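You operate a simulated robot arm through the tools that you are given. There is no shell and no other tool. Be economical: measure what you need, move in short steps, check, and stop when the job is done.

The job below is to be done with a simulated two-armed robot. You get a single attempt, and the scene is never put back.

Task
Wipe up the spill on the top of the black table with the gold scarf and put it back.

It is judged by the outcome, as a careful person would: the job done as asked, and still so three seconds after it is handed in. It fails if anything else is knocked over, pushed out of place, dropped, spilled or broken.

Robot
Two 7-joint arms with two-finger parallel grippers on one trunk, on a base that drives. Base frame: it is fixed to the floor where the robot stands at the start and does not move with it; the origin is under the middle of the robot, x ahead of it, y to its left, z up; the surface under the hand at the start is at about z = 800. Units: mm, rad, N and s.
The left shoulder is at the start at [95, 182, 966], the right one opposite. With the tool pointing down near the work surface each hand reaches from about 320 to 780 mm from the robot's upright axis, wherever it stands, measured 20 degrees to its own side. Payload 3.91 kg a hand.
Tool frame (each hand has its own): the origin (TCP) lies between the finger pads and is the grasp point; the fingertips stand 30 mm ahead of it; z points along the fingers, y is the line along which they close. Largest opening 110 mm; finger width 20, thickness 10; the body of the gripper, 48 by 112 mm, starts 55 mm behind the TCP.
Orientation is that of the tool frame in the base frame, as a unit quaternion [x, y, z, w]. With the fingers straight down and closing along the base's y, the tool's x points along the base's -x, its y along +y and its z along -z.

Tools
- The arms move only by the tool step_arm. It takes "left_plan", "right_plan" or both (then of equal length, played together; a hand with none holds still); each is text: rows parted by semicolons, each of 7 numbers parted by spaces: the turn, a rotation vector about the tool's x, y, z in units of 8 degrees (1.0 is 8 degrees), then the shift along the tool's x, y, z in units of 40 mm (1.0 is 40 mm), then the opening, from 0 (shut) to 1 (fully open). In form: ax ay az dx dy dz fingers; .... A call has 1 to 8 rows; each row shifts and turns the commanded pose from where the row before left it, along the tool's axes as they then stand. A call with a number of a shift or a turn outside -1 to 1 is refused whole. Rows are played at 5 a second. More than 50 mm and 0.15 rad between two rows, or a gripper value outside its range, and nothing of the call is played. A pose out of reach is approached as far as the arm can. The call stops where the force on the tool passes 40 N (or 10 N more than at its start, if that is more) or the arm is blocked; 0.2 s more then pass. The fingers move at their own pace (about 72 mm/s each) and stop on an object; they squeeze with about 33 N. The grip force told is the motor's: it shows also when the fingers shut on nothing. Time passes only in rows, and 0.2 s behind the last, so rows that do not move let the fingers close. The reply holds the time, the measured pose of the TCP, the force on the tool along the base axes, the opening and the grip force, in the units named above and with some noise, with the torque about the TCP (base axes, N m) and any sound that the robot's microphone picked up, and new pictures: "pictures" is both (left out), scene, wrist or none (wrist: the cameras of the hands that moved).
- Cameras (640 x 400 px; columns grow to the right, rows downward): "scene" is now at [254.3, 30.6, 1156.3]; the picture's right is [0.34, -0.94, 0.00], its down [-0.44, -0.16, -0.89] and it looks along [0.83, 0.30, -0.46] (base axes); focal length 214 px, centre (320, 200). "left" rides on the left gripper at [73, -17, -103] in its tool frame; the picture's right is [0.23, 0.97, 0.00], its down [-0.76, 0.18, -0.62] and it looks along [-0.61, 0.14, 0.78] (tool axes); focal length 222 px, centre (320, 200). "right" rides on the right gripper at [72, 17, -103] in its tool frame; the picture's right is [-0.23, 0.97, 0.00], its down [-0.76, -0.18, -0.62] and it looks along [-0.61, -0.14, 0.78] (tool axes); focal length 222 px, centre (320, 200). There is no depth. A picture from a camera that has moved, and an enlarged one, comes with that camera's place and axes in the base frame and with its lens.
- move_column(by): slides the trunk up (or, below 0, down) by that many mm; the arms and the scene camera ride with it, the base frame stays. It gives what a move gives, with no picture.
- roll_base(legs): drives the robot by 1 to 6 legs, each [ahead, left, turn to the left] in mm, mm and rad, along the robot's own axes; the way and the turn of a leg run together, so that a leg with both is an arc; at most 1500 mm and 3.142 rad a leg. The arms and the cameras ride along, it lands a little off, and it stops where it bumps. It gives what a move gives, and a new picture of the scene camera.
- pan_tilt(pan, tilt): turns the head with the scene camera to pan (to the left, within 1.396 rad either way) and tilt (down, from -0.506 to 1.204), counted from straight ahead of the robot. It gives what a move gives, and a new picture of the scene camera.
- inspect(camera, box): a new picture of the part [left, top, right, bottom] of that camera's present view, enlarged. No time passes.
- sign_off(): hands the job in; it is judged then, once.

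Work in short steps. Places have to be worked out from the pictures, the camera data and where the tool is seen: move nearer, look again, correct. Check each grasp and each placing, and mend what went wrong. You have 120 turns and 260 pictures in all, those below and enlarged ones among them. Open the grippers and draw the arms clear of the work before you hand the job in, unless the task says otherwise; then end with one line.

The tools are called after "Request:" as name(argument=value, ...) on one line, values as JSON. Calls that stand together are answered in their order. step_arm: Moves the arms, as the interface text tells. Its arguments: {"type":"object","properties":{"left_plan":{"type":"string"},"right_plan":{"type":"string"},"pictures":{"type":"string","enum":["both","scene","wrist","none"]}},"required":[]} The other tools are called the same way: move_column (by) slides the trunk up or down; roll_base (legs) drives the base; pan_tilt (pan, tilt) turns the head that bears the scene camera; inspect (camera, box) takes an enlarged picture of a part of a camera's view; sign_off () hands the job in.

At the start:

```text
time: 0.0
left_ee_pos: [418.4, 417.4, 1078.2]
left_tcp_rot: [0.0, 1.0, -0.001, 0.001]
left_ft_force: [-0.6, -0.1, -0.3]
left_torque: [0.01, 0.01, 0.04]
left_opening: 109.8
left_gripper_force: 0.0
right_ee_pos: [432.2, 0.4, 1090.4]
right_tcp_rot: [0.0, 1.0, -0.001, -0.001]
right_ft_force: [-0.5, -1.3, 0.4]
right_torque: [-0.02, -0.01, -0.04]
right_opening: 110.1
right_gripper_force: 0.0
trunk travel left (down, up): [-225.0, 289.0]
robot x, y, heading: [-2.9, 5.4, 0.004]
head pan, tilt: [0.344, 0.48]
```

scene: 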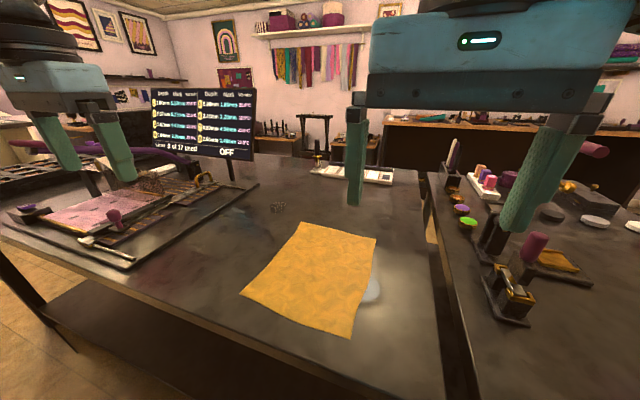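
right: 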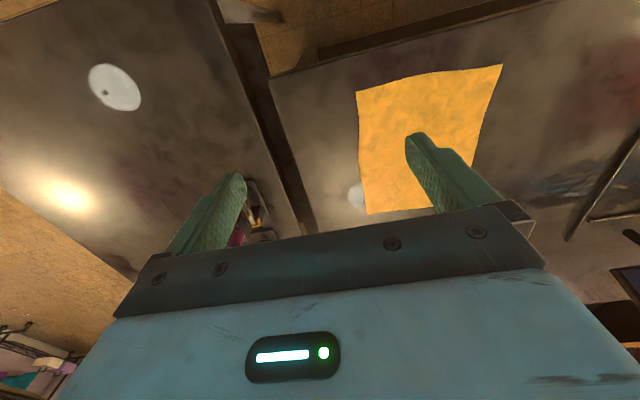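
left: 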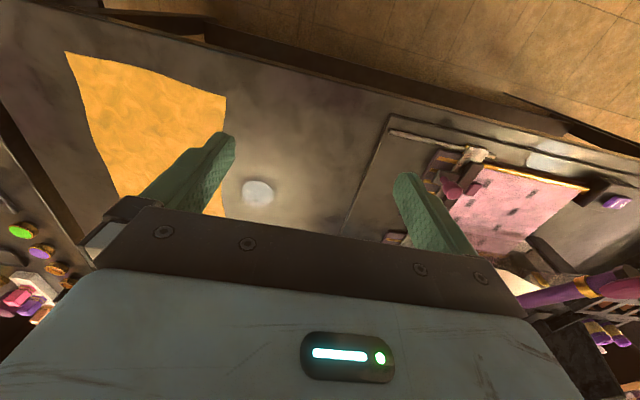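

I'll take a closer look at the scarf and the pale patches to find the spill.

Request:
inspect(camera="scene", box=[200, 180, 440, 350])

Request:
inspect(camera="right", box=[240, 50, 640, 270])

Request:
inspect(camera="left", box=[0, 30, 400, 260])

```text
2.35 times, centred on (320, 265) of scene
camera zoom: at [254.3, 30.6, 1156.3], right [0.34, -0.94, 0.0], down [-0.44, -0.16, -0.89], along [0.83, 0.3, -0.46], focal length 505 px, centre (320, 47)
```

zoom: 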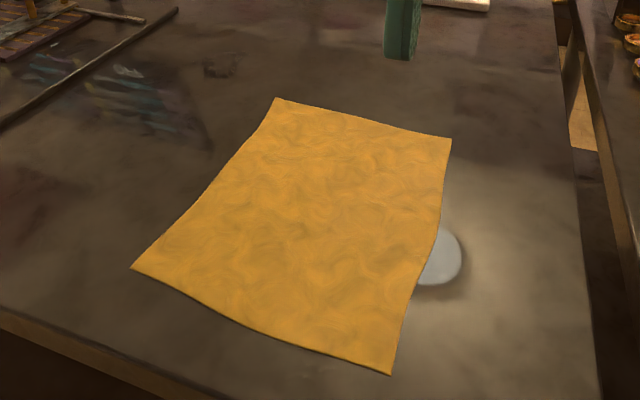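

```text
1.60 times, centred on (440, 160) of right
camera zoom: at [359.5, 16.2, 1193.9], right [0.23, 0.97, 0.0], down [0.76, -0.18, 0.62], along [0.61, -0.14, -0.78], focal length 355 px, centre (128, 264)
```

zoom: 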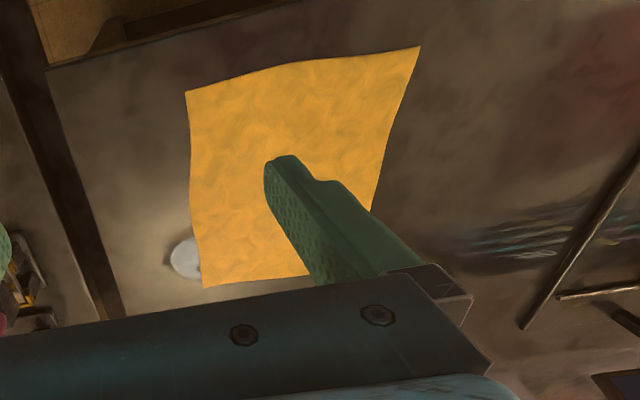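

```text
1.60 times, centred on (200, 145) of left
camera zoom: at [345.0, 401.4, 1181.0], right [-0.23, 0.97, 0.0], down [0.76, 0.18, 0.62], along [0.61, 0.14, -0.78], focal length 355 px, centre (512, 288)
```

zoom: 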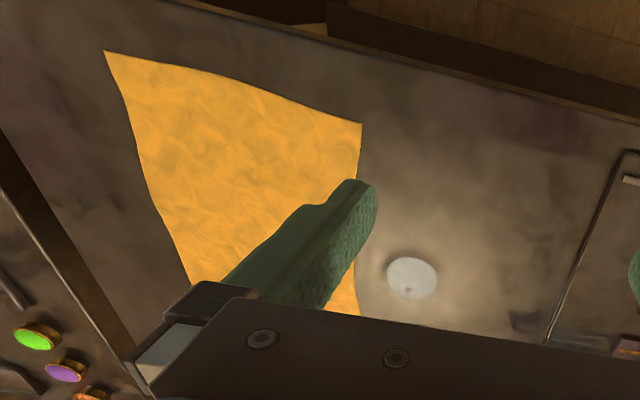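

The pale discs shift with the camera, so they look like lamp reflections and not a spill. I'll look around for the actual spill.

Request:
pan_tilt(pan=-0.6, tilt=0.5)

Request:
pan_tilt(pan=1.1, tilt=0.5)

Request:
pan_tilt(pan=0.3, tilt=0.9)

```text
time: 1.2
left_ee_pos: [417.0, 418.2, 1078.8]
left_tcp_rot: [0.0, 1.0, -0.001, 0.001]
left_ft_force: [0.5, 0.4, -0.1]
left_torque: [0.0, 0.02, -0.01]
left_opening: 110.3
left_gripper_force: 0.1
right_ee_pos: [432.2, -0.3, 1090.5]
right_tcp_rot: [0.0, 1.0, 0.0, 0.0]
right_ft_force: [-0.7, -0.3, -0.5]
right_torque: [-0.02, 0.0, -0.01]
right_opening: 110.2
right_gripper_force: 0.1
trunk travel left (down, up): [-225.0, 289.0]
robot x, y, heading: [1.6, 1.5, 0.003]
head pan, tilt: [-0.6, 0.499]
camera scene: at [243.4, -51.5, 1154.6], right [-0.56, -0.83, 0.0], down [-0.4, 0.27, -0.88], along [0.72, -0.5, -0.48], focal length 214 px, centre (320, 200)
```

scene: 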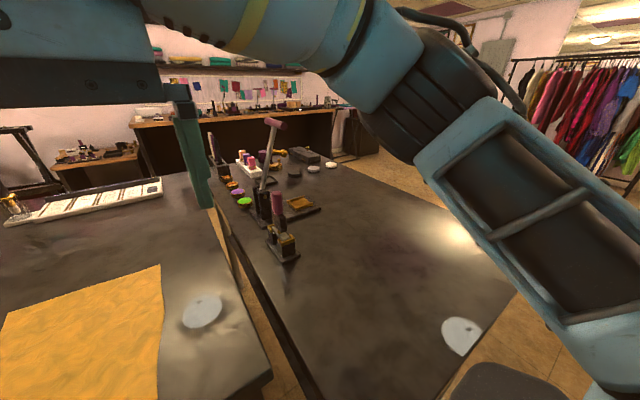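

```text
time: 3.0
left_ee_pos: [417.2, 418.0, 1077.9]
left_tcp_rot: [0.0, 1.0, 0.001, 0.001]
left_ft_force: [-0.4, -0.8, -0.5]
left_torque: [-0.01, -0.02, 0.03]
left_opening: 110.2
left_gripper_force: 0.1
right_ee_pos: [432.2, 0.7, 1088.6]
right_tcp_rot: [0.004, 1.0, 0.001, -0.001]
right_ft_force: [20.7, 45.0, -3.3]
right_torque: [-5.79, 2.23, -3.84]
right_opening: 110.0
right_gripper_force: 0.1
trunk travel left (down, up): [-225.0, 289.0]
robot x, y, heading: [1.3, 0.7, -0.001]
head pan, tilt: [1.1, 0.499]
camera scene: at [223.7, 72.8, 1158.1], right [0.8, -0.61, 0.0], down [-0.27, -0.35, -0.9], along [0.54, 0.71, -0.44], focal length 214 px, centre (320, 200)
```

scene: 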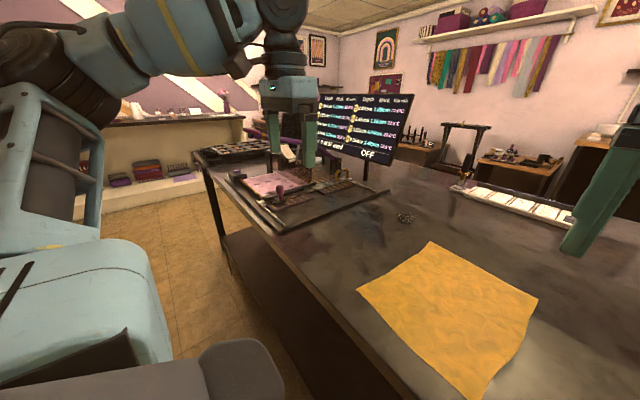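

```text
time: 4.1
left_ee_pos: [416.1, 418.5, 1079.3]
left_tcp_rot: [0.0, 1.0, -0.001, 0.001]
left_ft_force: [0.6, 0.4, 0.7]
left_torque: [0.01, -0.01, 0.0]
left_opening: 110.1
left_gripper_force: 0.1
right_ee_pos: [435.7, -1.9, 1086.8]
right_tcp_rot: [0.007, 1.0, 0.001, -0.008]
right_ft_force: [-1.1, 0.3, 0.5]
right_torque: [-0.02, 0.03, -0.02]
right_opening: 109.9
right_gripper_force: 0.1
trunk travel left (down, up): [-225.0, 289.0]
robot x, y, heading: [0.1, -0.2, -0.003]
head pan, tilt: [0.3, 0.901]
camera scene: at [231.6, 60.0, 1142.7], right [0.69, -0.72, 0.0], down [-0.43, -0.41, -0.81], along [0.58, 0.56, -0.59], focal length 214 px, centre (320, 200)
```

scene: 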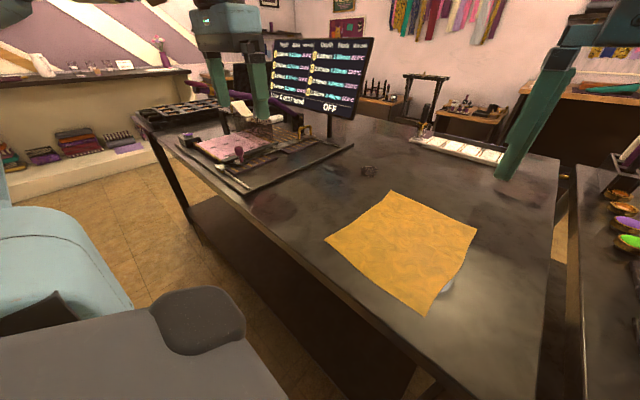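

The head picture was taken mid-turn, and the right hand seems to have been brushed. I'll take fresh views of the table.

Request:
inspect(camera="scene", box=[0, 0, 640, 400])

Request:
inspect(camera="scene", box=[180, 100, 500, 300])

```text
1.00 times, centred on (320, 200) of scene (not enlarged: the box is as wide or as high as the picture)
camera zoom: at [231.6, 60.0, 1142.7], right [0.69, -0.72, 0.0], down [-0.43, -0.41, -0.81], along [0.58, 0.56, -0.59], focal length 214 px, centre (320, 200)
```

zoom: 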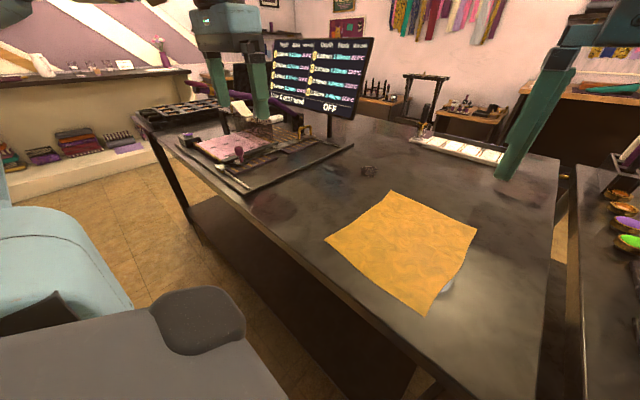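

```text
2.00 times, centred on (340, 200) of scene
camera zoom: at [231.6, 60.0, 1142.7], right [0.69, -0.72, 0.0], down [-0.43, -0.41, -0.81], along [0.58, 0.56, -0.59], focal length 429 px, centre (280, 200)
```

zoom: 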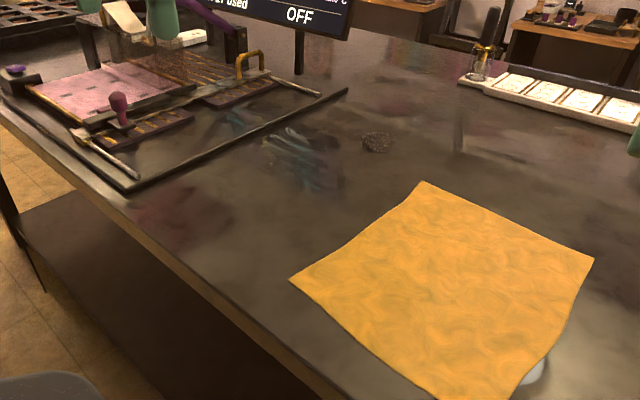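

The small dark stippled patch triangulates to about (798, 384) on the table. I'll zoom in on it.

Request:
inspect(camera="scene", box=[328, 146, 408, 196])

Request:
inspect(camera="left", box=[180, 0, 500, 200])

Request:
pan_tilt(pan=0.3, tilt=0.6)

```text
8.00 times, centred on (368, 171) of scene
camera zoom: at [231.6, 60.0, 1142.7], right [0.69, -0.72, 0.0], down [-0.43, -0.41, -0.81], along [0.58, 0.56, -0.59], focal length 1716 px, centre (-64, 432)
```

zoom: 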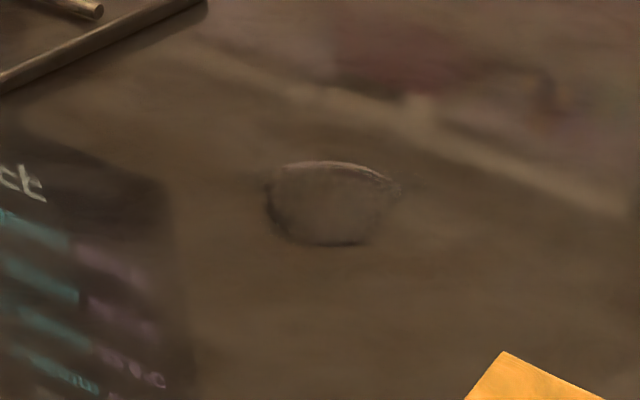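

```text
2.00 times, centred on (340, 100) of left
camera zoom: at [345.1, 401.3, 1180.9], right [-0.23, 0.97, 0.0], down [0.76, 0.18, 0.62], along [0.61, 0.14, -0.78], focal length 444 px, centre (280, 400)
```

zoom: 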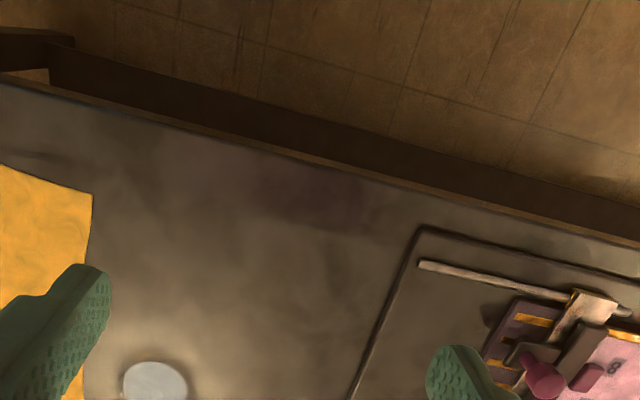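

```text
time: 4.9
left_ee_pos: [416.7, 417.7, 1078.1]
left_tcp_rot: [0.001, 1.0, 0.0, 0.001]
left_ft_force: [0.0, 1.1, -0.1]
left_torque: [0.01, 0.03, 0.03]
left_opening: 109.9
left_gripper_force: 0.1
right_ee_pos: [437.4, -3.6, 1092.5]
right_tcp_rot: [0.008, 1.0, 0.005, -0.003]
right_ft_force: [-0.6, -0.1, 0.6]
right_torque: [0.01, -0.02, 0.0]
right_opening: 110.0
right_gripper_force: 0.1
trunk travel left (down, up): [-225.0, 289.0]
robot x, y, heading: [-1.6, 0.4, 0.001]
head pan, tilt: [0.3, 0.6]
camera scene: at [232.4, 60.7, 1145.4], right [0.69, -0.72, 0.0], down [-0.41, -0.39, -0.82], along [0.6, 0.57, -0.57], focal length 214 px, centre (320, 200)
```

scene: 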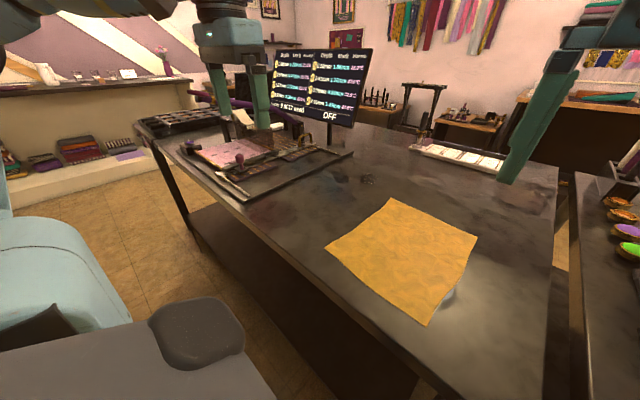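

The zoom shows a clear puddle about 55 mm wide at (797, 384), and the scarf covers roughly x 460–740, y 45–270. The head seems to have snagged on the right wrist, so I'll move that hand forward and down, clear of it.

Request:
step_arm(right_plan="0 0 0 -0.9 0 0.4 1;0 0 0 -0.9 0 0.4 1;0 0 0 -0.9 -0.5 0.4 1;0 0 0 -0.9 -0.5 0.4 1;0 0 0 0 0 0 1", pictures="scene")

Request:
pan_tilt(pan=0.3, tilt=1.2)

```text
time: 6.1
left_ee_pos: [416.2, 418.9, 1077.8]
left_tcp_rot: [0.0, 1.0, 0.0, 0.001]
left_ft_force: [-0.3, 0.8, -1.0]
left_torque: [0.02, 0.02, -0.01]
left_opening: 110.1
left_gripper_force: 0.1
right_ee_pos: [576.2, -39.8, 1025.3]
right_tcp_rot: [0.0, 1.0, 0.0, 0.0]
right_ft_force: [-0.3, 0.0, 0.7]
right_torque: [0.01, 0.0, 0.01]
right_opening: 109.9
right_gripper_force: 0.0
trunk travel left (down, up): [-225.0, 289.0]
robot x, y, heading: [-2.4, -3.7, -0.001]
head pan, tilt: [0.3, 0.6]
camera scene: at [252.3, 26.1, 1145.6], right [0.3, -0.96, 0.0], down [-0.54, -0.17, -0.83], along [0.79, 0.24, -0.56], focal length 214 px, centre (320, 200)
```

scene: 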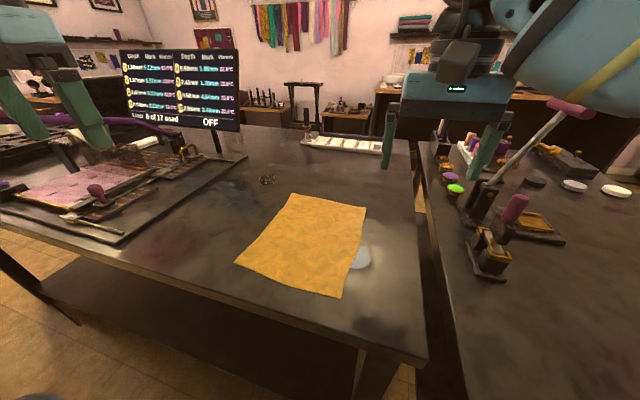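

```text
time: 7.1
left_ee_pos: [417.5, 418.2, 1080.0]
left_tcp_rot: [0.001, 1.0, 0.0, 0.0]
left_ft_force: [0.2, 0.3, 0.8]
left_torque: [-0.05, -0.02, 0.03]
left_opening: 110.0
left_gripper_force: 0.0
right_ee_pos: [577.0, -40.0, 1025.0]
right_tcp_rot: [0.0, 1.0, 0.0, 0.0]
right_ft_force: [-0.2, -0.3, 0.0]
right_torque: [0.01, 0.0, 0.01]
right_opening: 110.0
right_gripper_force: 0.1
trunk travel left (down, up): [-225.0, 289.0]
robot x, y, heading: [-0.1, -1.5, -0.001]
head pan, tilt: [0.3, 1.201]
camera scene: at [221.7, 16.3, 1101.0], right [0.3, -0.96, 0.0], down [-0.89, -0.28, -0.36], along [0.35, 0.11, -0.93], focal length 214 px, centre (320, 200)
```

scene: 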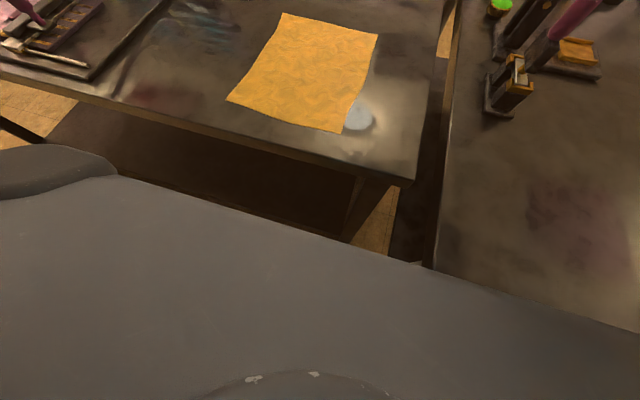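

I need to know how much room the base has ahead. I'll tilt the left wrist camera back to look at the floor in front of the base.

Request:
step_arm(left_plan="0 1 0 0 0 0 1;0 1 0 0 0 0 1;0 1 0 0 0 0 1;0 1 0 0 0 0 1;0 1 0 0 0 0 1;0 1 0 0 0 0 1;0 0 0 0 0 0 1", pictures="wrist")

```text
time: 8.7
left_ee_pos: [379.6, 410.6, 992.5]
left_tcp_rot: [0.0, 0.915, 0.0, -0.404]
left_ft_force: [0.2, 0.5, -0.3]
left_torque: [-0.01, 0.0, -0.04]
left_opening: 110.2
left_gripper_force: 0.1
left hand out of reach, approached as far as the arm can: row 4, 5, 6
right_ee_pos: [576.1, -39.9, 1025.1]
right_tcp_rot: [0.001, 1.0, -0.001, -0.002]
right_ft_force: [-0.1, -0.2, 0.3]
right_torque: [0.02, 0.01, 0.01]
right_opening: 109.9
right_gripper_force: 0.1
trunk travel left (down, up): [-225.0, 289.0]
robot x, y, heading: [-3.7, -1.3, 0.002]
head pan, tilt: [0.3, 1.201]
camera left: at [408.6, 393.6, 1116.0], right [-0.15, 0.97, 0.17], down [0.97, 0.18, -0.14], along [-0.17, 0.14, -0.98], focal length 222 px, centre (320, 200)
```

left: 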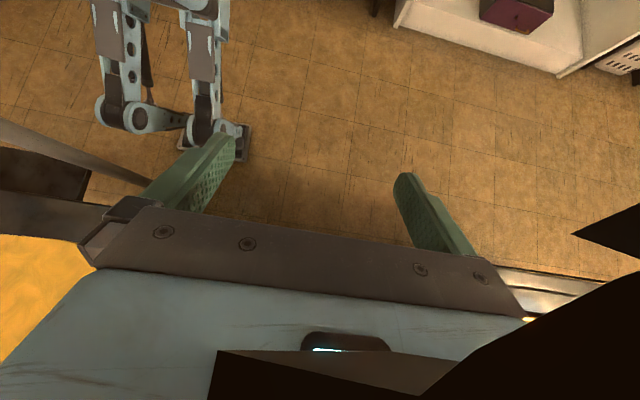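

The robot stands on small feet near x≈15, so there is room to drive forward. I'll put the left hand back upright and shift it right, clear of the press and the monitor.

Request:
step_arm(left_plan="0 -1 0 0 0 0 1;0 -1 0 0 0 0 1;0 -1 0 0 0 0 1;0 -1 0 0 0 0 1;0 -1 0 0 0 0 1;0 -1 0 0 -1 0 1;0 0 0 0 -1 0 1;0 0 0 0 -1 0 1", pictures="none")

Request:
roll_base(legs=[[0, 140, 0], [120, 0, 0]])

Request:
pan_tilt(pan=0.1, tilt=0.9)

```text
time: 10.5
left_ee_pos: [380.2, 288.7, 993.2]
left_tcp_rot: [0.0, 1.0, 0.001, 0.002]
left_ft_force: [-0.2, 1.0, 0.5]
left_torque: [0.01, 0.0, -0.01]
left_opening: 110.0
left_gripper_force: 0.0
right_ee_pos: [576.7, -41.1, 1025.1]
right_tcp_rot: [0.0, 1.0, 0.001, 0.0]
right_ft_force: [0.3, 0.2, 0.3]
right_torque: [0.04, 0.02, 0.01]
right_opening: 110.0
right_gripper_force: 0.1
trunk travel left (down, up): [-225.0, 289.0]
robot x, y, heading: [0.3, 0.5, -0.001]
head pan, tilt: [0.3, 1.201]
```

```text
time: 13.2
left_ee_pos: [498.7, 431.2, 993.1]
left_tcp_rot: [-0.001, 1.0, 0.0, 0.002]
left_ft_force: [-0.5, 0.7, -0.7]
left_torque: [0.0, 0.04, -0.01]
left_opening: 110.0
left_gripper_force: 0.1
right_ee_pos: [696.3, 99.6, 1024.5]
right_tcp_rot: [0.0, 1.0, 0.0, -0.001]
right_ft_force: [0.9, 0.3, -0.7]
right_torque: [-0.02, 0.01, 0.01]
right_opening: 110.1
right_gripper_force: 0.1
trunk travel left (down, up): [-225.0, 289.0]
robot x, y, heading: [116.9, 137.5, -0.002]
head pan, tilt: [0.3, 1.201]
camera scene: at [341.5, 156.3, 1100.8], right [0.3, -0.96, 0.0], down [-0.89, -0.28, -0.36], along [0.35, 0.11, -0.93], focal length 214 px, centre (320, 200)
```

scene: 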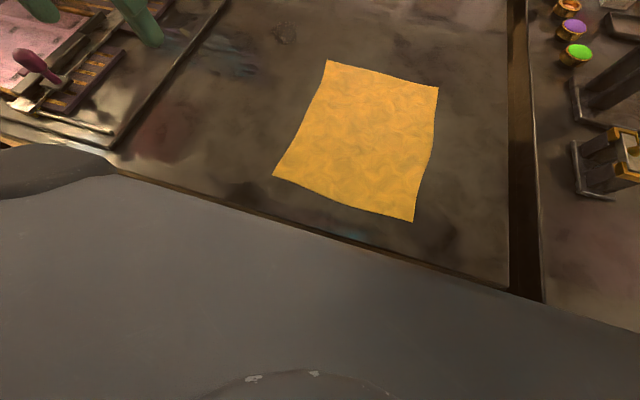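

```text
time: 14.0
left_ee_pos: [497.8, 429.9, 993.3]
left_tcp_rot: [-0.001, 1.0, 0.0, 0.001]
left_ft_force: [0.0, -0.8, 0.0]
left_torque: [0.01, 0.02, 0.0]
left_opening: 109.8
left_gripper_force: 0.1
right_ee_pos: [695.2, 100.9, 1024.9]
right_tcp_rot: [0.001, 1.0, 0.001, 0.0]
right_ft_force: [0.7, 0.4, 0.2]
right_torque: [-0.01, 0.04, 0.01]
right_opening: 110.1
right_gripper_force: 0.1
trunk travel left (down, up): [-225.0, 289.0]
robot x, y, heading: [122.1, 135.9, -0.001]
head pan, tilt: [0.099, 0.901]
camera scene: at [362.4, 147.3, 1120.7], right [0.1, -0.99, 0.0], down [-0.78, -0.08, -0.62], along [0.62, 0.06, -0.78], focal length 214 px, centre (320, 200)
```

scene: 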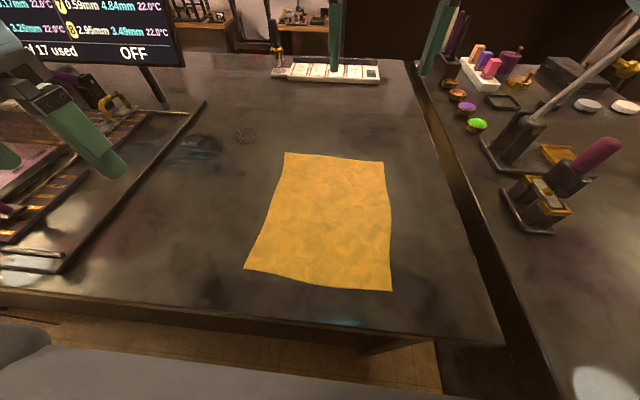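

From the new view, the scarf corners are about A(748,267), B(740,43), C(461,53) and D(473,273), and the spill is about (805,382). I'll bring both hands above the far edge, just inside A and B.

Request:
step_arm(left_plan="0 0 0 -0.81 -0.66 0.33 0.4;0 0 0 -0.81 -0.66 0.33 0.4;0 0 0 -0.81 -0.66 0.33 0.4;0 0 0 -0.81 -0.66 0.33 0.4;0 0 0 -0.81 -0.66 0.33 0.4;0 0 0 -0.81 -0.66 0.33 0.4;0 0 0 -0.81 -0.66 0.33 0.4;0 0 0 0 0 0 0.4", right_plan="0 0 0 -0.107 -0.129 0.446 0.4;0 0 0 -0.107 -0.129 0.446 0.4;0 0 0 -0.107 -0.129 0.446 0.4;0 0 0 -0.107 -0.129 0.446 0.4;0 0 0 -0.107 -0.129 0.446 0.4;0 0 0 -0.107 -0.129 0.446 0.4;0 0 0 -0.107 -0.129 0.446 0.4;0 0 0 0 0 0 0.4")

```text
time: 15.8
left_ee_pos: [660.9, 297.5, 929.3]
left_tcp_rot: [0.0, 1.0, -0.001, 0.002]
left_ft_force: [-0.3, 0.8, 0.1]
left_torque: [0.0, -0.02, 0.01]
left_opening: 43.8
left_gripper_force: 0.0
left hand out of reach, approached as far as the arm can: row 6, 7
right_ee_pos: [725.1, 64.5, 900.9]
right_tcp_rot: [0.0, 1.0, 0.0, 0.0]
right_ft_force: [0.0, -0.2, -1.0]
right_torque: [0.0, 0.0, 0.02]
right_opening: 44.1
right_gripper_force: 0.1
trunk travel left (down, up): [-225.0, 289.0]
robot x, y, heading: [118.7, 140.5, -0.003]
head pan, tilt: [0.099, 0.901]
camera scene: at [362.2, 147.3, 1120.8], right [0.1, -0.99, 0.0], down [-0.78, -0.08, -0.62], along [0.62, 0.06, -0.78], focal length 214 px, centre (320, 200)
camera right: at [652.7, 80.5, 1004.1], right [0.23, 0.97, 0.0], down [0.76, -0.18, 0.62], along [0.61, -0.14, -0.78], focal length 222 px, centre (320, 200)
camera left: at [589.1, 280.6, 1031.3], right [-0.23, 0.97, 0.0], down [0.76, 0.18, 0.63], along [0.61, 0.14, -0.78], focal length 222 px, centre (320, 200)
```

scene: 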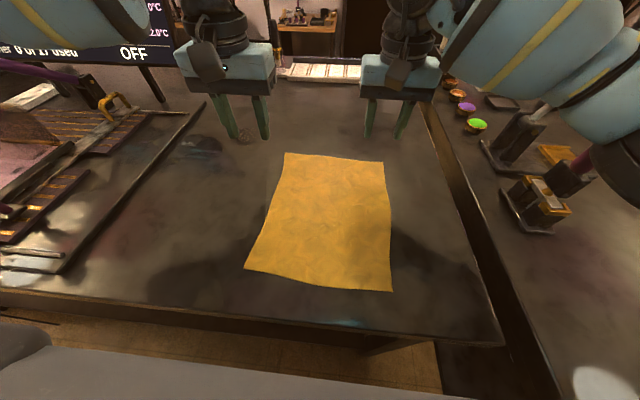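
right: 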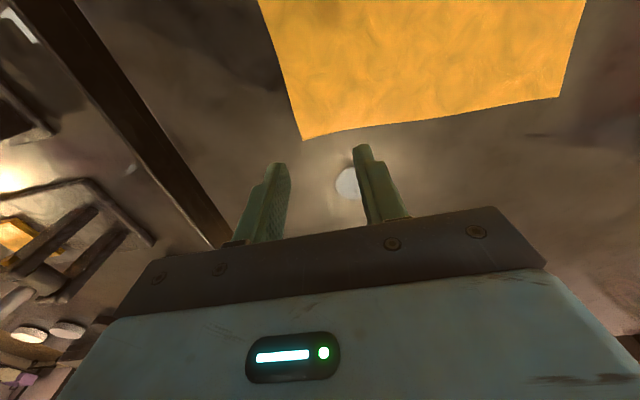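
left: 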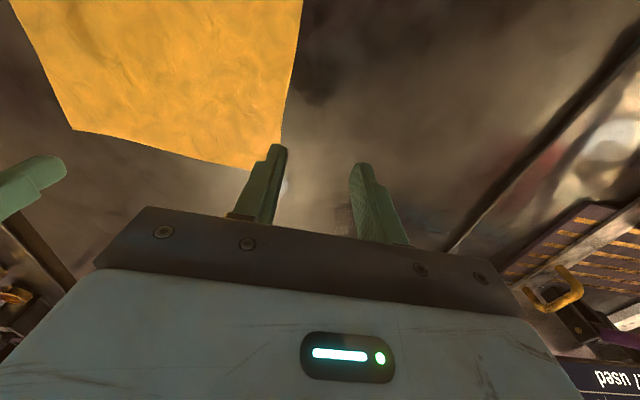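

The left hand stopped short at (661,298), though nothing blocks it. I'll try again in smaller axis-by-axis moves.

Request:
step_arm(left_plan="0 0 0 0 -0.6 0 0.4;0 0 0 0 -0.6 0 0.4;0 0 0 -0.5 0 0 0.4;0 0 0 -0.5 0 0 0.4;0 0 0 -0.5 0 0 0.4", pictures="none")

```text
time: 17.0
left_ee_pos: [660.4, 296.7, 929.9]
left_tcp_rot: [0.0, 1.0, 0.0, 0.001]
left_ft_force: [0.2, 0.7, -0.2]
left_torque: [0.0, -0.04, -0.04]
left_opening: 44.0
left_gripper_force: 0.0
left hand out of reach, approached as far as the arm can: row 1, 2, 3, 4, 5
right_ee_pos: [725.2, 64.7, 900.7]
right_tcp_rot: [0.0, 1.0, 0.0, 0.001]
right_ft_force: [1.0, 0.0, -0.8]
right_torque: [0.01, -0.02, -0.03]
right_opening: 44.0
right_gripper_force: 0.0
trunk travel left (down, up): [-225.0, 289.0]
robot x, y, heading: [119.8, 134.4, -0.002]
head pan, tilt: [0.099, 0.901]
```

The left arm seems stuck near a joint limit after my camera tilt. I'll test which directions it can still move.

Request:
step_arm(left_plan="0 0 0 -0.5 0 0 0.4;0 0 0 -0.5 0 0 0.4", pictures="none")

Request:
step_arm(left_plan="0 0 0 0 0 -1 0.4;0 0 0 0 0 -1 0.4;0 0 0 0 0 -1 0.4", pictures="none")

```text
time: 17.6
left_ee_pos: [661.2, 296.7, 929.5]
left_tcp_rot: [-0.001, 1.0, 0.0, 0.0]
left_ft_force: [0.7, 0.6, -0.3]
left_torque: [-0.02, -0.02, 0.02]
left_opening: 43.9
left_gripper_force: 0.0
left hand out of reach, approached as far as the arm can: row 1, 2
right_ee_pos: [725.5, 64.8, 900.4]
right_tcp_rot: [0.0, 1.0, -0.001, 0.0]
right_ft_force: [0.2, -0.7, 0.5]
right_torque: [0.01, 0.01, 0.03]
right_opening: 44.1
right_gripper_force: 0.0
trunk travel left (down, up): [-225.0, 289.0]
robot x, y, heading: [115.5, 141.9, -0.002]
head pan, tilt: [0.099, 0.901]
```

```text
time: 18.4
left_ee_pos: [649.4, 326.7, 1024.4]
left_tcp_rot: [-0.001, 1.0, 0.0, 0.0]
left_ft_force: [-0.2, -0.5, 0.3]
left_torque: [-0.04, 0.04, -0.01]
left_opening: 44.0
left_gripper_force: 0.0
left hand out of reach, approached as far as the arm can: row 1, 2, 3
right_ee_pos: [725.8, 64.2, 900.3]
right_tcp_rot: [-0.001, 1.0, 0.0, 0.0]
right_ft_force: [0.8, -0.1, 0.2]
right_torque: [-0.02, 0.01, -0.01]
right_opening: 43.9
right_gripper_force: 0.0
trunk travel left (down, up): [-225.0, 289.0]
robot x, y, heading: [120.2, 140.0, -0.002]
head pan, tilt: [0.099, 0.901]
```

The joint limit may be the wrist roll, so I'll try a yaw each way and watch which one frees it.

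Request:
step_arm(left_plan="0 0 1 0 0 0 0.4;0 0 1 0 0 0 0.4", pictures="none")

Request:
step_arm(left_plan="0 0 -1 0 0 0 0.4;0 0 -1 0 0 0 0.4;0 0 -1 0 0 0 0.4;0 0 -1 0 0 0 0.4", pictures="scene")

```text
time: 19.0
left_ee_pos: [649.2, 327.1, 1025.1]
left_tcp_rot: [0.14, 0.99, 0.0, 0.001]
left_ft_force: [-0.3, -0.6, -0.4]
left_torque: [-0.01, -0.02, -0.02]
left_opening: 44.1
left_gripper_force: 0.1
right_ee_pos: [726.1, 63.9, 900.7]
right_tcp_rot: [0.0, 1.0, 0.0, -0.001]
right_ft_force: [-0.5, -0.8, 0.8]
right_torque: [0.0, -0.01, 0.0]
right_opening: 44.0
right_gripper_force: 0.2
trunk travel left (down, up): [-225.0, 289.0]
robot x, y, heading: [118.7, 138.3, -0.001]
head pan, tilt: [0.099, 0.901]
```

```text
time: 20.0
left_ee_pos: [648.6, 326.0, 1025.6]
left_tcp_rot: [-0.141, 0.99, 0.0, 0.0]
left_ft_force: [-0.4, 0.2, 0.0]
left_torque: [0.01, 0.02, -0.03]
left_opening: 43.9
left_gripper_force: 0.0
right_ee_pos: [724.9, 64.6, 902.3]
right_tcp_rot: [0.0, 1.0, 0.0, 0.0]
right_ft_force: [0.1, 0.2, 0.2]
right_torque: [-0.01, -0.01, 0.0]
right_opening: 43.9
right_gripper_force: 0.1
trunk travel left (down, up): [-225.0, 289.0]
robot x, y, heading: [119.0, 143.2, 0.0]
head pan, tilt: [0.099, 0.901]
camera scene: at [362.5, 147.3, 1120.7], right [0.1, -0.99, 0.0], down [-0.78, -0.08, -0.62], along [0.62, 0.06, -0.78], focal length 214 px, centre (320, 200)
```

scene: 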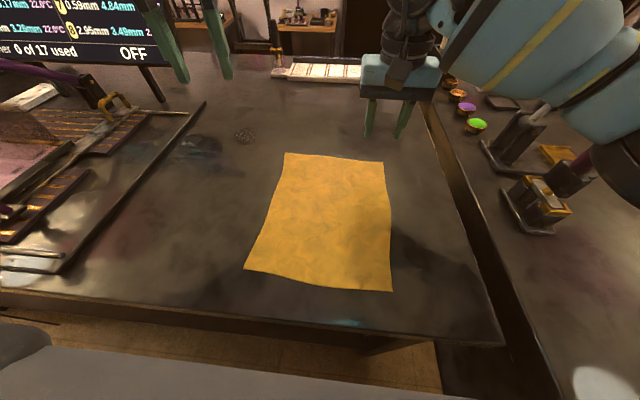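

Yaw isn't the limit. I'll pull the left arm back near its start posture and unwind it with an opposite tilt.

Request:
step_arm(left_plan="0 0 1 0.7 0.8 -0.3 0.4;0 0 1 0.7 0.8 -0.3 0.4;0 0 0 0.7 0.8 -0.3 0.4;0 0 0 0.7 0.8 -0.3 0.4;0 -1 0 0 0 0 0.4;0 -1 0 0 0 0 0.4;0 -1 0 0 0 0 0.4;0 -1 0 0 0 0 0.4", pictures="none")

Request:
pan_tilt(pan=0.8, tilt=0.4)

```text
time: 21.8
left_ee_pos: [524.1, 442.8, 1072.2]
left_tcp_rot: [-0.002, 0.961, 0.001, 0.278]
left_ft_force: [0.0, -0.2, 0.9]
left_torque: [-0.01, -0.05, 0.0]
left_opening: 44.0
left_gripper_force: 0.0
right_ee_pos: [725.2, 63.7, 901.0]
right_tcp_rot: [0.0, 1.0, 0.0, 0.0]
right_ft_force: [0.1, -0.4, -0.3]
right_torque: [0.01, 0.02, -0.01]
right_opening: 44.2
right_gripper_force: 0.1
trunk travel left (down, up): [-225.0, 289.0]
robot x, y, heading: [117.2, 140.0, 0.004]
head pan, tilt: [0.099, 0.901]
```

```text
time: 22.9
left_ee_pos: [524.2, 441.4, 1072.5]
left_tcp_rot: [0.0, 0.961, 0.0, 0.277]
left_ft_force: [-0.8, 0.2, 0.2]
left_torque: [0.0, 0.02, 0.0]
left_opening: 44.1
left_gripper_force: 0.1
right_ee_pos: [726.0, 63.7, 900.4]
right_tcp_rot: [0.0, 1.0, -0.001, 0.0]
right_ft_force: [0.7, -0.1, -0.4]
right_torque: [0.0, 0.0, 0.01]
right_opening: 44.1
right_gripper_force: 0.0
trunk travel left (down, up): [-225.0, 289.0]
robot x, y, heading: [120.1, 139.8, 0.001]
head pan, tilt: [0.799, 0.4]
camera scene: at [352.0, 206.1, 1163.7], right [0.72, -0.7, 0.0], down [-0.27, -0.28, -0.92], along [0.64, 0.66, -0.39], focal length 214 px, centre (320, 200)
```

scene: 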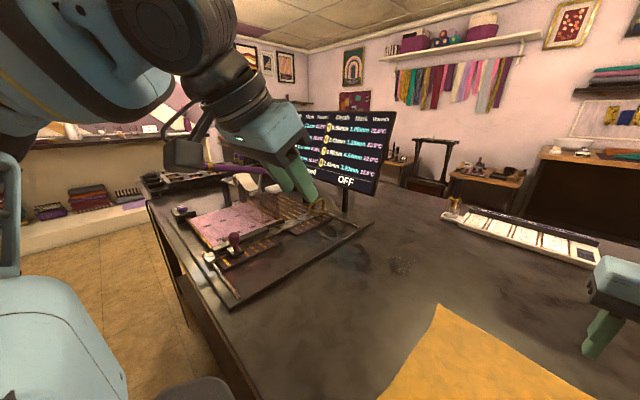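

No reach complaint this time. I'll bring the fingers upright again and move toward the A corner once more.

Request:
step_arm(left_plan="0 1 0 0 0 0 0.4;0 1 0 0 0 0 0.4;0 1 0 0 0 0 0.4;0 1 0 0 0 0 0.4;0 0 0 -0.7 -0.7 0 0.4;0 0 0 -0.7 -0.7 0 0.4;0 0 0 -0.7 -0.7 0 0.4;0 0 0 -0.7 -0.7 0 0.4", pictures="none")

```text
time: 24.7
left_ee_pos: [636.9, 334.3, 1070.1]
left_tcp_rot: [-0.003, 1.0, 0.001, 0.001]
left_ft_force: [0.0, -0.5, 0.8]
left_torque: [-0.03, 0.01, -0.03]
left_opening: 44.1
left_gripper_force: 0.1
left hand out of reach, approached as far as the arm can: row 8
right_ee_pos: [727.6, 63.7, 899.5]
right_tcp_rot: [0.0, 1.0, 0.0, -0.001]
right_ft_force: [-0.5, 0.6, -0.6]
right_torque: [0.0, 0.03, 0.02]
right_opening: 43.9
right_gripper_force: 0.2
trunk travel left (down, up): [-225.0, 289.0]
robot x, y, heading: [121.7, 139.2, 0.002]
head pan, tilt: [0.799, 0.4]
```

I'll test which tilt gives the left arm more reach, pitching the fingers forward while pushing ahead.

Request:
step_arm(left_plan="0 -1 0 0 0 0 0.4;0 -1 0 0 0 0 0.4;0 0 0 -0.8 0 0.5 0.4;0 0 0 -0.8 0 0.5 0.4", pictures="none")

Request:
pan_tilt(pan=1.3, tilt=0.1)

```text
time: 25.7
left_ee_pos: [711.1, 337.2, 1050.5]
left_tcp_rot: [-0.001, 0.99, 0.0, 0.14]
left_ft_force: [1.0, 0.8, -0.2]
left_torque: [-0.05, 0.01, 0.01]
left_opening: 44.2
left_gripper_force: 0.0
left hand out of reach, approached as far as the arm can: row 4
right_ee_pos: [727.0, 65.2, 899.5]
right_tcp_rot: [0.0, 1.0, 0.001, -0.001]
right_ft_force: [-0.2, 0.3, -0.7]
right_torque: [0.0, 0.04, -0.01]
right_opening: 44.1
right_gripper_force: 0.0
trunk travel left (down, up): [-225.0, 289.0]
robot x, y, heading: [118.7, 140.0, 0.001]
head pan, tilt: [0.799, 0.4]
```

```text
time: 26.6
left_ee_pos: [708.2, 336.5, 1049.9]
left_tcp_rot: [-0.001, 0.99, 0.001, 0.141]
left_ft_force: [-0.4, 0.0, -0.1]
left_torque: [-0.01, 0.01, 0.0]
left_opening: 43.9
left_gripper_force: 0.0
right_ee_pos: [724.9, 64.5, 901.8]
right_tcp_rot: [0.0, 1.0, 0.0, 0.0]
right_ft_force: [0.6, -0.1, -0.8]
right_torque: [-0.04, -0.02, 0.0]
right_opening: 43.9
right_gripper_force: 0.0
trunk travel left (down, up): [-225.0, 289.0]
robot x, y, heading: [118.8, 146.1, -0.001]
head pan, tilt: [1.3, 0.099]
camera scene: at [312.0, 228.4, 1191.6], right [0.96, -0.27, 0.0], down [-0.03, -0.1, -0.99], along [0.27, 0.96, -0.1], focal length 214 px, centre (320, 200)
```

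scene: 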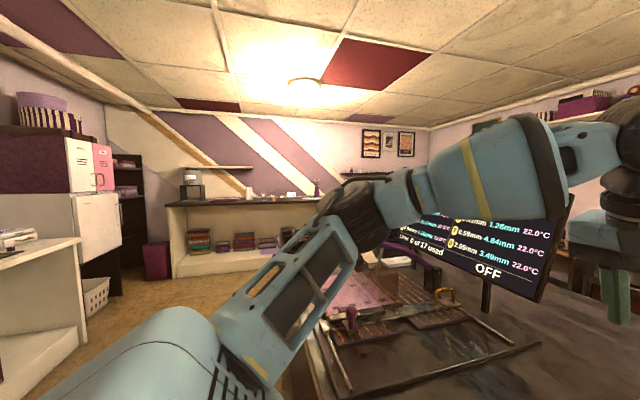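

The left elbow is low with the forearm rising to the wrist, so the wrist pitch runs out. Raising the trunk 150 mm should let the forearms slope downward.

Request:
move_column(by=150)

Request:
step_arm(left_plan="0 1 0 0 0 0 0.4;0 1 0 0 0 0 0.4;0 0 0 0 -0.7 0.9 0.4;0 0 0 0 -0.7 0.9 0.4;0 0 0 0 -0.7 0.9 0.4;0 0 0 0 0 0.9 0.4;0 0 0 0 0 0.9 0.4;0 0 0 0 0 0.9 0.4", right_plan="0 0 0 0 0 0 0.4;0 0 0 0 0 0 0.4;0 0 0 0 0 0.6 0.4;0 0 0 0 0 0.6 0.4;0 0 0 0 0 0.6 0.4;0 0 0 0 0 0.6 0.4;0 0 0 0 0 0.6 0.4;0 0 0 0 0 0.6 0.4", pictures="none")

Request:
pan_tilt(pan=0.1, tilt=0.9)

```text
time: 28.4
left_ee_pos: [668.6, 336.9, 1262.0]
left_tcp_rot: [-0.001, 0.978, 0.001, 0.206]
left_ft_force: [-0.2, 0.0, -0.3]
left_torque: [-0.02, 0.0, 0.01]
left_opening: 44.2
left_gripper_force: 0.0
right_ee_pos: [725.4, 63.9, 1049.3]
right_tcp_rot: [0.0, 1.0, 0.0, 0.0]
right_ft_force: [-0.4, 0.2, -0.5]
right_torque: [0.0, -0.02, 0.02]
right_opening: 43.9
right_gripper_force: 0.0
trunk travel left (down, up): [-375.0, 139.0]
robot x, y, heading: [118.8, 140.8, -0.004]
head pan, tilt: [1.3, 0.099]
```

```text
time: 30.1
left_ee_pos: [671.3, 319.5, 1043.0]
left_tcp_rot: [-0.001, 0.998, 0.0, 0.07]
left_ft_force: [0.8, -0.2, -0.7]
left_torque: [-0.04, -0.02, -0.04]
left_opening: 44.2
left_gripper_force: 0.0
left hand out of reach, approached as far as the arm can: row 1, 2, 3, 4, 5
right_ee_pos: [726.9, 64.8, 904.4]
right_tcp_rot: [0.0, 1.0, -0.001, 0.0]
right_ft_force: [-0.6, 0.3, -0.1]
right_torque: [0.04, 0.05, 0.0]
right_opening: 44.2
right_gripper_force: 0.1
trunk travel left (down, up): [-375.0, 139.0]
robot x, y, heading: [119.9, 143.1, -0.004]
head pan, tilt: [1.3, 0.099]
```

```text
time: 31.6
left_ee_pos: [670.7, 318.2, 1043.5]
left_tcp_rot: [-0.001, 0.998, -0.001, 0.069]
left_ft_force: [0.2, 0.6, 0.1]
left_torque: [-0.01, 0.03, 0.0]
left_opening: 44.0
left_gripper_force: 0.0
right_ee_pos: [726.5, 63.7, 906.6]
right_tcp_rot: [-0.001, 1.0, 0.001, 0.001]
right_ft_force: [0.0, -0.3, -0.5]
right_torque: [-0.02, -0.01, -0.02]
right_opening: 44.1
right_gripper_force: 0.1
trunk travel left (down, up): [-375.0, 139.0]
robot x, y, heading: [121.6, 136.4, 0.0]
head pan, tilt: [0.099, 0.901]
camera scene: at [319.2, 147.3, 1274.7], right [0.1, -0.99, 0.0], down [-0.78, -0.08, -0.62], along [0.62, 0.06, -0.78], focal length 214 px, centre (320, 200)
```

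scene: 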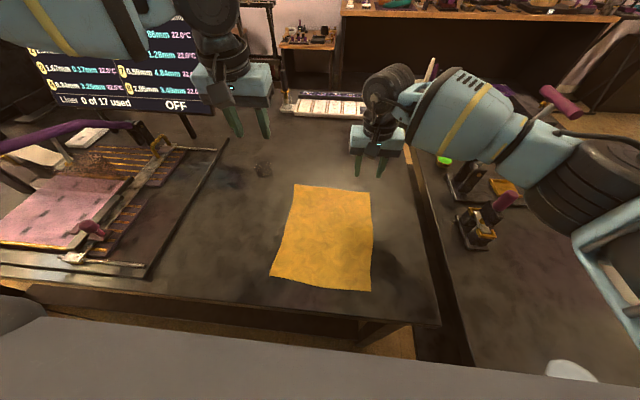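

With the trunk up, the left arm descends freely. I'll go down first, then straighten it and move to above corner A.

Request:
step_arm(left_plan="0 0 0 0 0 0.9 0.4;0 0 0 0 0 0.9 0.4;0 0 0 0 0 0.9 0.4;0 1 0 0 0 0 0.4;0 0 0 -0.4 -0.6 0 0.4;0 0 0 -0.4 -0.6 0 0.4;0 0 0 -0.4 -0.6 0 0.4;0 0 0 0 0 0 0.4", pictures="none")

```text
time: 33.4
left_ee_pos: [687.9, 320.6, 935.3]
left_tcp_rot: [-0.001, 1.0, -0.001, 0.0]
left_ft_force: [0.6, -1.6, -0.4]
left_torque: [-0.01, 0.02, 0.02]
left_opening: 43.9
left_gripper_force: 0.1
left hand out of reach, approached as far as the arm can: row 5, 6, 7
right_ee_pos: [724.4, 65.1, 905.6]
right_tcp_rot: [0.0, 1.0, 0.0, 0.001]
right_ft_force: [0.0, 0.9, -0.2]
right_torque: [0.02, -0.02, 0.0]
right_opening: 43.6
right_gripper_force: 0.1
trunk travel left (down, up): [-375.0, 139.0]
robot x, y, heading: [117.9, 142.8, -0.001]
head pan, tilt: [0.099, 0.901]
```

The left hand can't go further inward in this posture, but it works fine about 180 mm left of the robot's axis. I'll shift the right hand left by 95 mm and roll the robot right by the same amount.

Request:
step_arm(right_plan="0 0 0 0 0.8 0 0.4;0 0 0 0 0.8 0 0.4;0 0 0 0 0.78 0 0.4;0 0 0 0 0 0 0.4", pictures="none")

Request:
roll_base(legs=[[0, -95, 0]])

```text
time: 34.4
left_ee_pos: [687.5, 319.1, 935.0]
left_tcp_rot: [-0.001, 1.0, 0.0, 0.0]
left_ft_force: [-0.8, -0.1, -0.2]
left_torque: [-0.01, 0.0, 0.0]
left_opening: 44.2
left_gripper_force: 0.0
right_ee_pos: [725.8, 159.2, 907.0]
right_tcp_rot: [0.0, 1.0, 0.0, 0.0]
right_ft_force: [0.1, 0.2, 0.0]
right_torque: [0.0, -0.04, -0.03]
right_opening: 44.3
right_gripper_force: 0.1
trunk travel left (down, up): [-375.0, 139.0]
robot x, y, heading: [118.1, 139.4, -0.003]
head pan, tilt: [0.099, 0.901]
```

```text
time: 35.7
left_ee_pos: [685.2, 261.7, 935.6]
left_tcp_rot: [-0.002, 1.0, -0.001, 0.0]
left_ft_force: [0.3, 0.6, 0.3]
left_torque: [-0.05, 0.01, 0.01]
left_opening: 44.0
left_gripper_force: 0.1
right_ee_pos: [724.5, 99.5, 907.4]
right_tcp_rot: [-0.001, 1.0, 0.001, 0.0]
right_ft_force: [0.3, 0.0, -0.2]
right_torque: [-0.01, -0.01, -0.01]
right_opening: 43.8
right_gripper_force: 0.0
trunk travel left (down, up): [-375.0, 139.0]
robot x, y, heading: [118.2, 81.0, 0.007]
head pan, tilt: [0.099, 0.901]
stopped in leg 1: the robot was blocked; the commanded pose is now the measured one
camera scene: at [317.5, 87.9, 1274.7], right [0.1, -0.99, 0.0], down [-0.78, -0.08, -0.62], along [0.62, 0.06, -0.78], focal length 214 px, centre (320, 200)
```

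scene: 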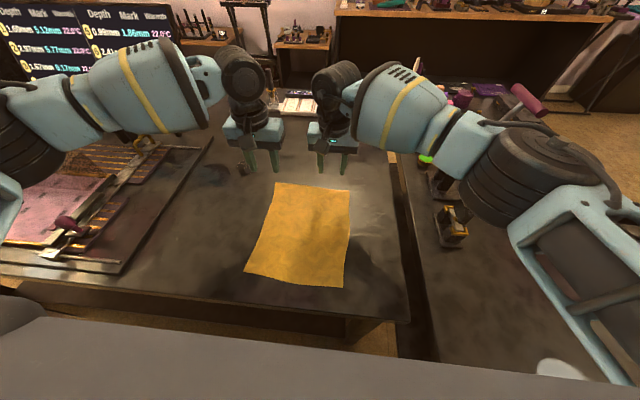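

The base bumped something on the right at y≈81, but the scarf hasn't moved. I'll back off 15 mm and try the left hand from here.

Request:
roll_base(legs=[[0, 15, 0]])

Request:
step_arm(left_plan="0 0 0 -0.4 0 0 0.4;0 0 0 -0.4 0 0 0.4;0 0 0 0 -0.4 0.3 0.4;0 0 0 0 -0.4 0.3 0.4;0 0 0 0 0 0 0.4", right_plan="0 0 0 0 -0.5 0 0.4;0 0 0 0 -0.5 0 0.4;0 0 0 0 -0.25 0 0.4;0 0 0 0 0 0 0.4;0 0 0 0 0 0 0.4")

```text
time: 36.5
left_ee_pos: [685.5, 274.6, 936.4]
left_tcp_rot: [-0.002, 1.0, 0.0, 0.0]
left_ft_force: [0.5, -0.5, 1.1]
left_torque: [-0.02, 0.01, 0.0]
left_opening: 43.9
left_gripper_force: 0.1
right_ee_pos: [724.0, 114.2, 907.4]
right_tcp_rot: [-0.001, 1.0, 0.0, 0.0]
right_ft_force: [-0.1, -0.7, 0.3]
right_torque: [-0.03, 0.01, 0.02]
right_opening: 44.3
right_gripper_force: 0.1
trunk travel left (down, up): [-375.0, 139.0]
robot x, y, heading: [120.7, 93.7, 0.003]
head pan, tilt: [0.099, 0.901]
camera scene: at [317.9, 101.9, 1274.6], right [0.1, -0.99, 0.0], down [-0.78, -0.08, -0.62], along [0.62, 0.06, -0.78], focal length 214 px, centre (320, 200)
```

scene: 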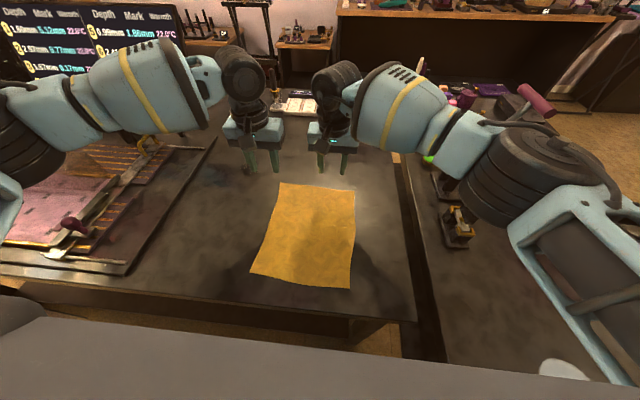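

```text
time: 37.7
left_ee_pos: [679.9, 270.9, 923.2]
left_tcp_rot: [-0.001, 1.0, 0.0, 0.0]
left_ft_force: [0.2, 0.1, -0.3]
left_torque: [0.0, -0.04, -0.02]
left_opening: 44.0
left_gripper_force: 0.0
left hand out of reach, approached as far as the arm can: row 1, 2, 3, 4
right_ee_pos: [723.5, 62.8, 905.8]
right_tcp_rot: [0.0, 1.0, 0.0, 0.0]
right_ft_force: [-0.7, 0.2, 1.4]
right_torque: [0.02, -0.01, 0.03]
right_opening: 44.1
right_gripper_force: 0.0
trunk travel left (down, up): [-375.0, 139.0]
robot x, y, heading: [121.1, 92.0, 0.005]
head pan, tilt: [0.099, 0.901]
camera scene: at [317.8, 101.7, 1274.7], right [0.1, -0.99, 0.0], down [-0.78, -0.08, -0.62], along [0.62, 0.06, -0.78], focal length 214 px, centre (320, 200)
camera right: at [652.3, 80.1, 1010.0], right [0.23, 0.97, 0.0], down [0.76, -0.18, 0.62], along [0.61, -0.14, -0.78], focal length 222 px, centre (320, 200)
camera left: at [608.1, 252.6, 1025.8], right [-0.23, 0.97, 0.0], down [0.76, 0.18, 0.62], along [0.61, 0.14, -0.78], focal length 222 px, centre (320, 200)
```

scene: 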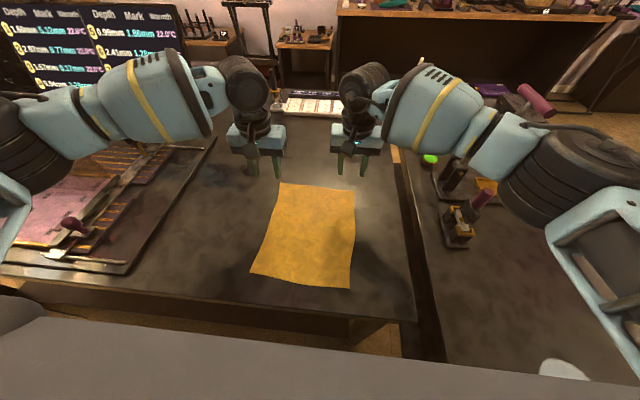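
right: 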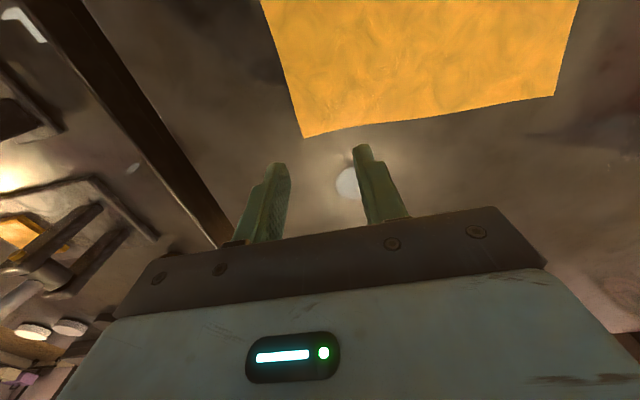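
left: 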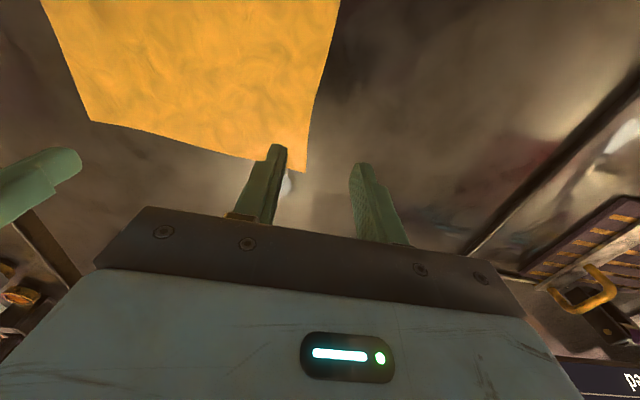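

The left hand still stalls at x≈680. I'll retract it, swing it toward the centre line as the right arm does, and then go forward.

Request:
step_arm(left_plan="0 0 0 1 0 0 0.4;0 0 0 1 0 0 0.4;0 0 0 1 0 0 0.4;0 0 0 0 -1 0 0.4;0 0 0 0 -1 0 0.4;0 0 0 0 0 0 0.4", pictures="none")

Request:
step_arm(left_plan="0 0 0 -0.9 0.1 0 0.4;0 0 0 -0.9 0.1 0 0.4;0 0 0 -0.9 0.3 0 0.4;0 0 0 -0.9 0.3 0 0.4;0 0 0 0 0 0 0.4", pictures="none")

```text
time: 39.1
left_ee_pos: [560.7, 209.0, 923.9]
left_tcp_rot: [-0.002, 1.0, 0.0, 0.0]
left_ft_force: [0.1, -0.3, -0.4]
left_torque: [0.0, -0.02, 0.0]
left_opening: 44.0
left_gripper_force: 0.1
left hand out of reach, approached as far as the arm can: row 5
right_ee_pos: [724.3, 64.1, 906.3]
right_tcp_rot: [-0.001, 1.0, -0.001, 0.0]
right_ft_force: [0.3, 0.2, 0.2]
right_torque: [0.02, 0.01, 0.0]
right_opening: 44.0
right_gripper_force: 0.1
trunk travel left (down, up): [-375.0, 139.0]
robot x, y, heading: [114.4, 95.7, 0.008]
head pan, tilt: [0.099, 0.901]
```

```text
time: 40.3
left_ee_pos: [682.3, 272.9, 928.7]
left_tcp_rot: [-0.001, 1.0, 0.0, 0.0]
left_ft_force: [-0.1, 0.1, 0.6]
left_torque: [0.0, 0.01, 0.0]
left_opening: 44.1
left_gripper_force: 0.0
left hand out of reach, approached as far as the arm can: row 1, 2, 3, 4
right_ee_pos: [724.1, 63.9, 906.5]
right_tcp_rot: [0.0, 1.0, 0.0, 0.0]
right_ft_force: [0.3, -0.1, -0.4]
right_torque: [0.01, 0.02, -0.05]
right_opening: 43.9
right_gripper_force: 0.0
trunk travel left (down, up): [-375.0, 139.0]
robot x, y, heading: [116.7, 95.2, 0.001]
head pan, tilt: [0.099, 0.901]
```

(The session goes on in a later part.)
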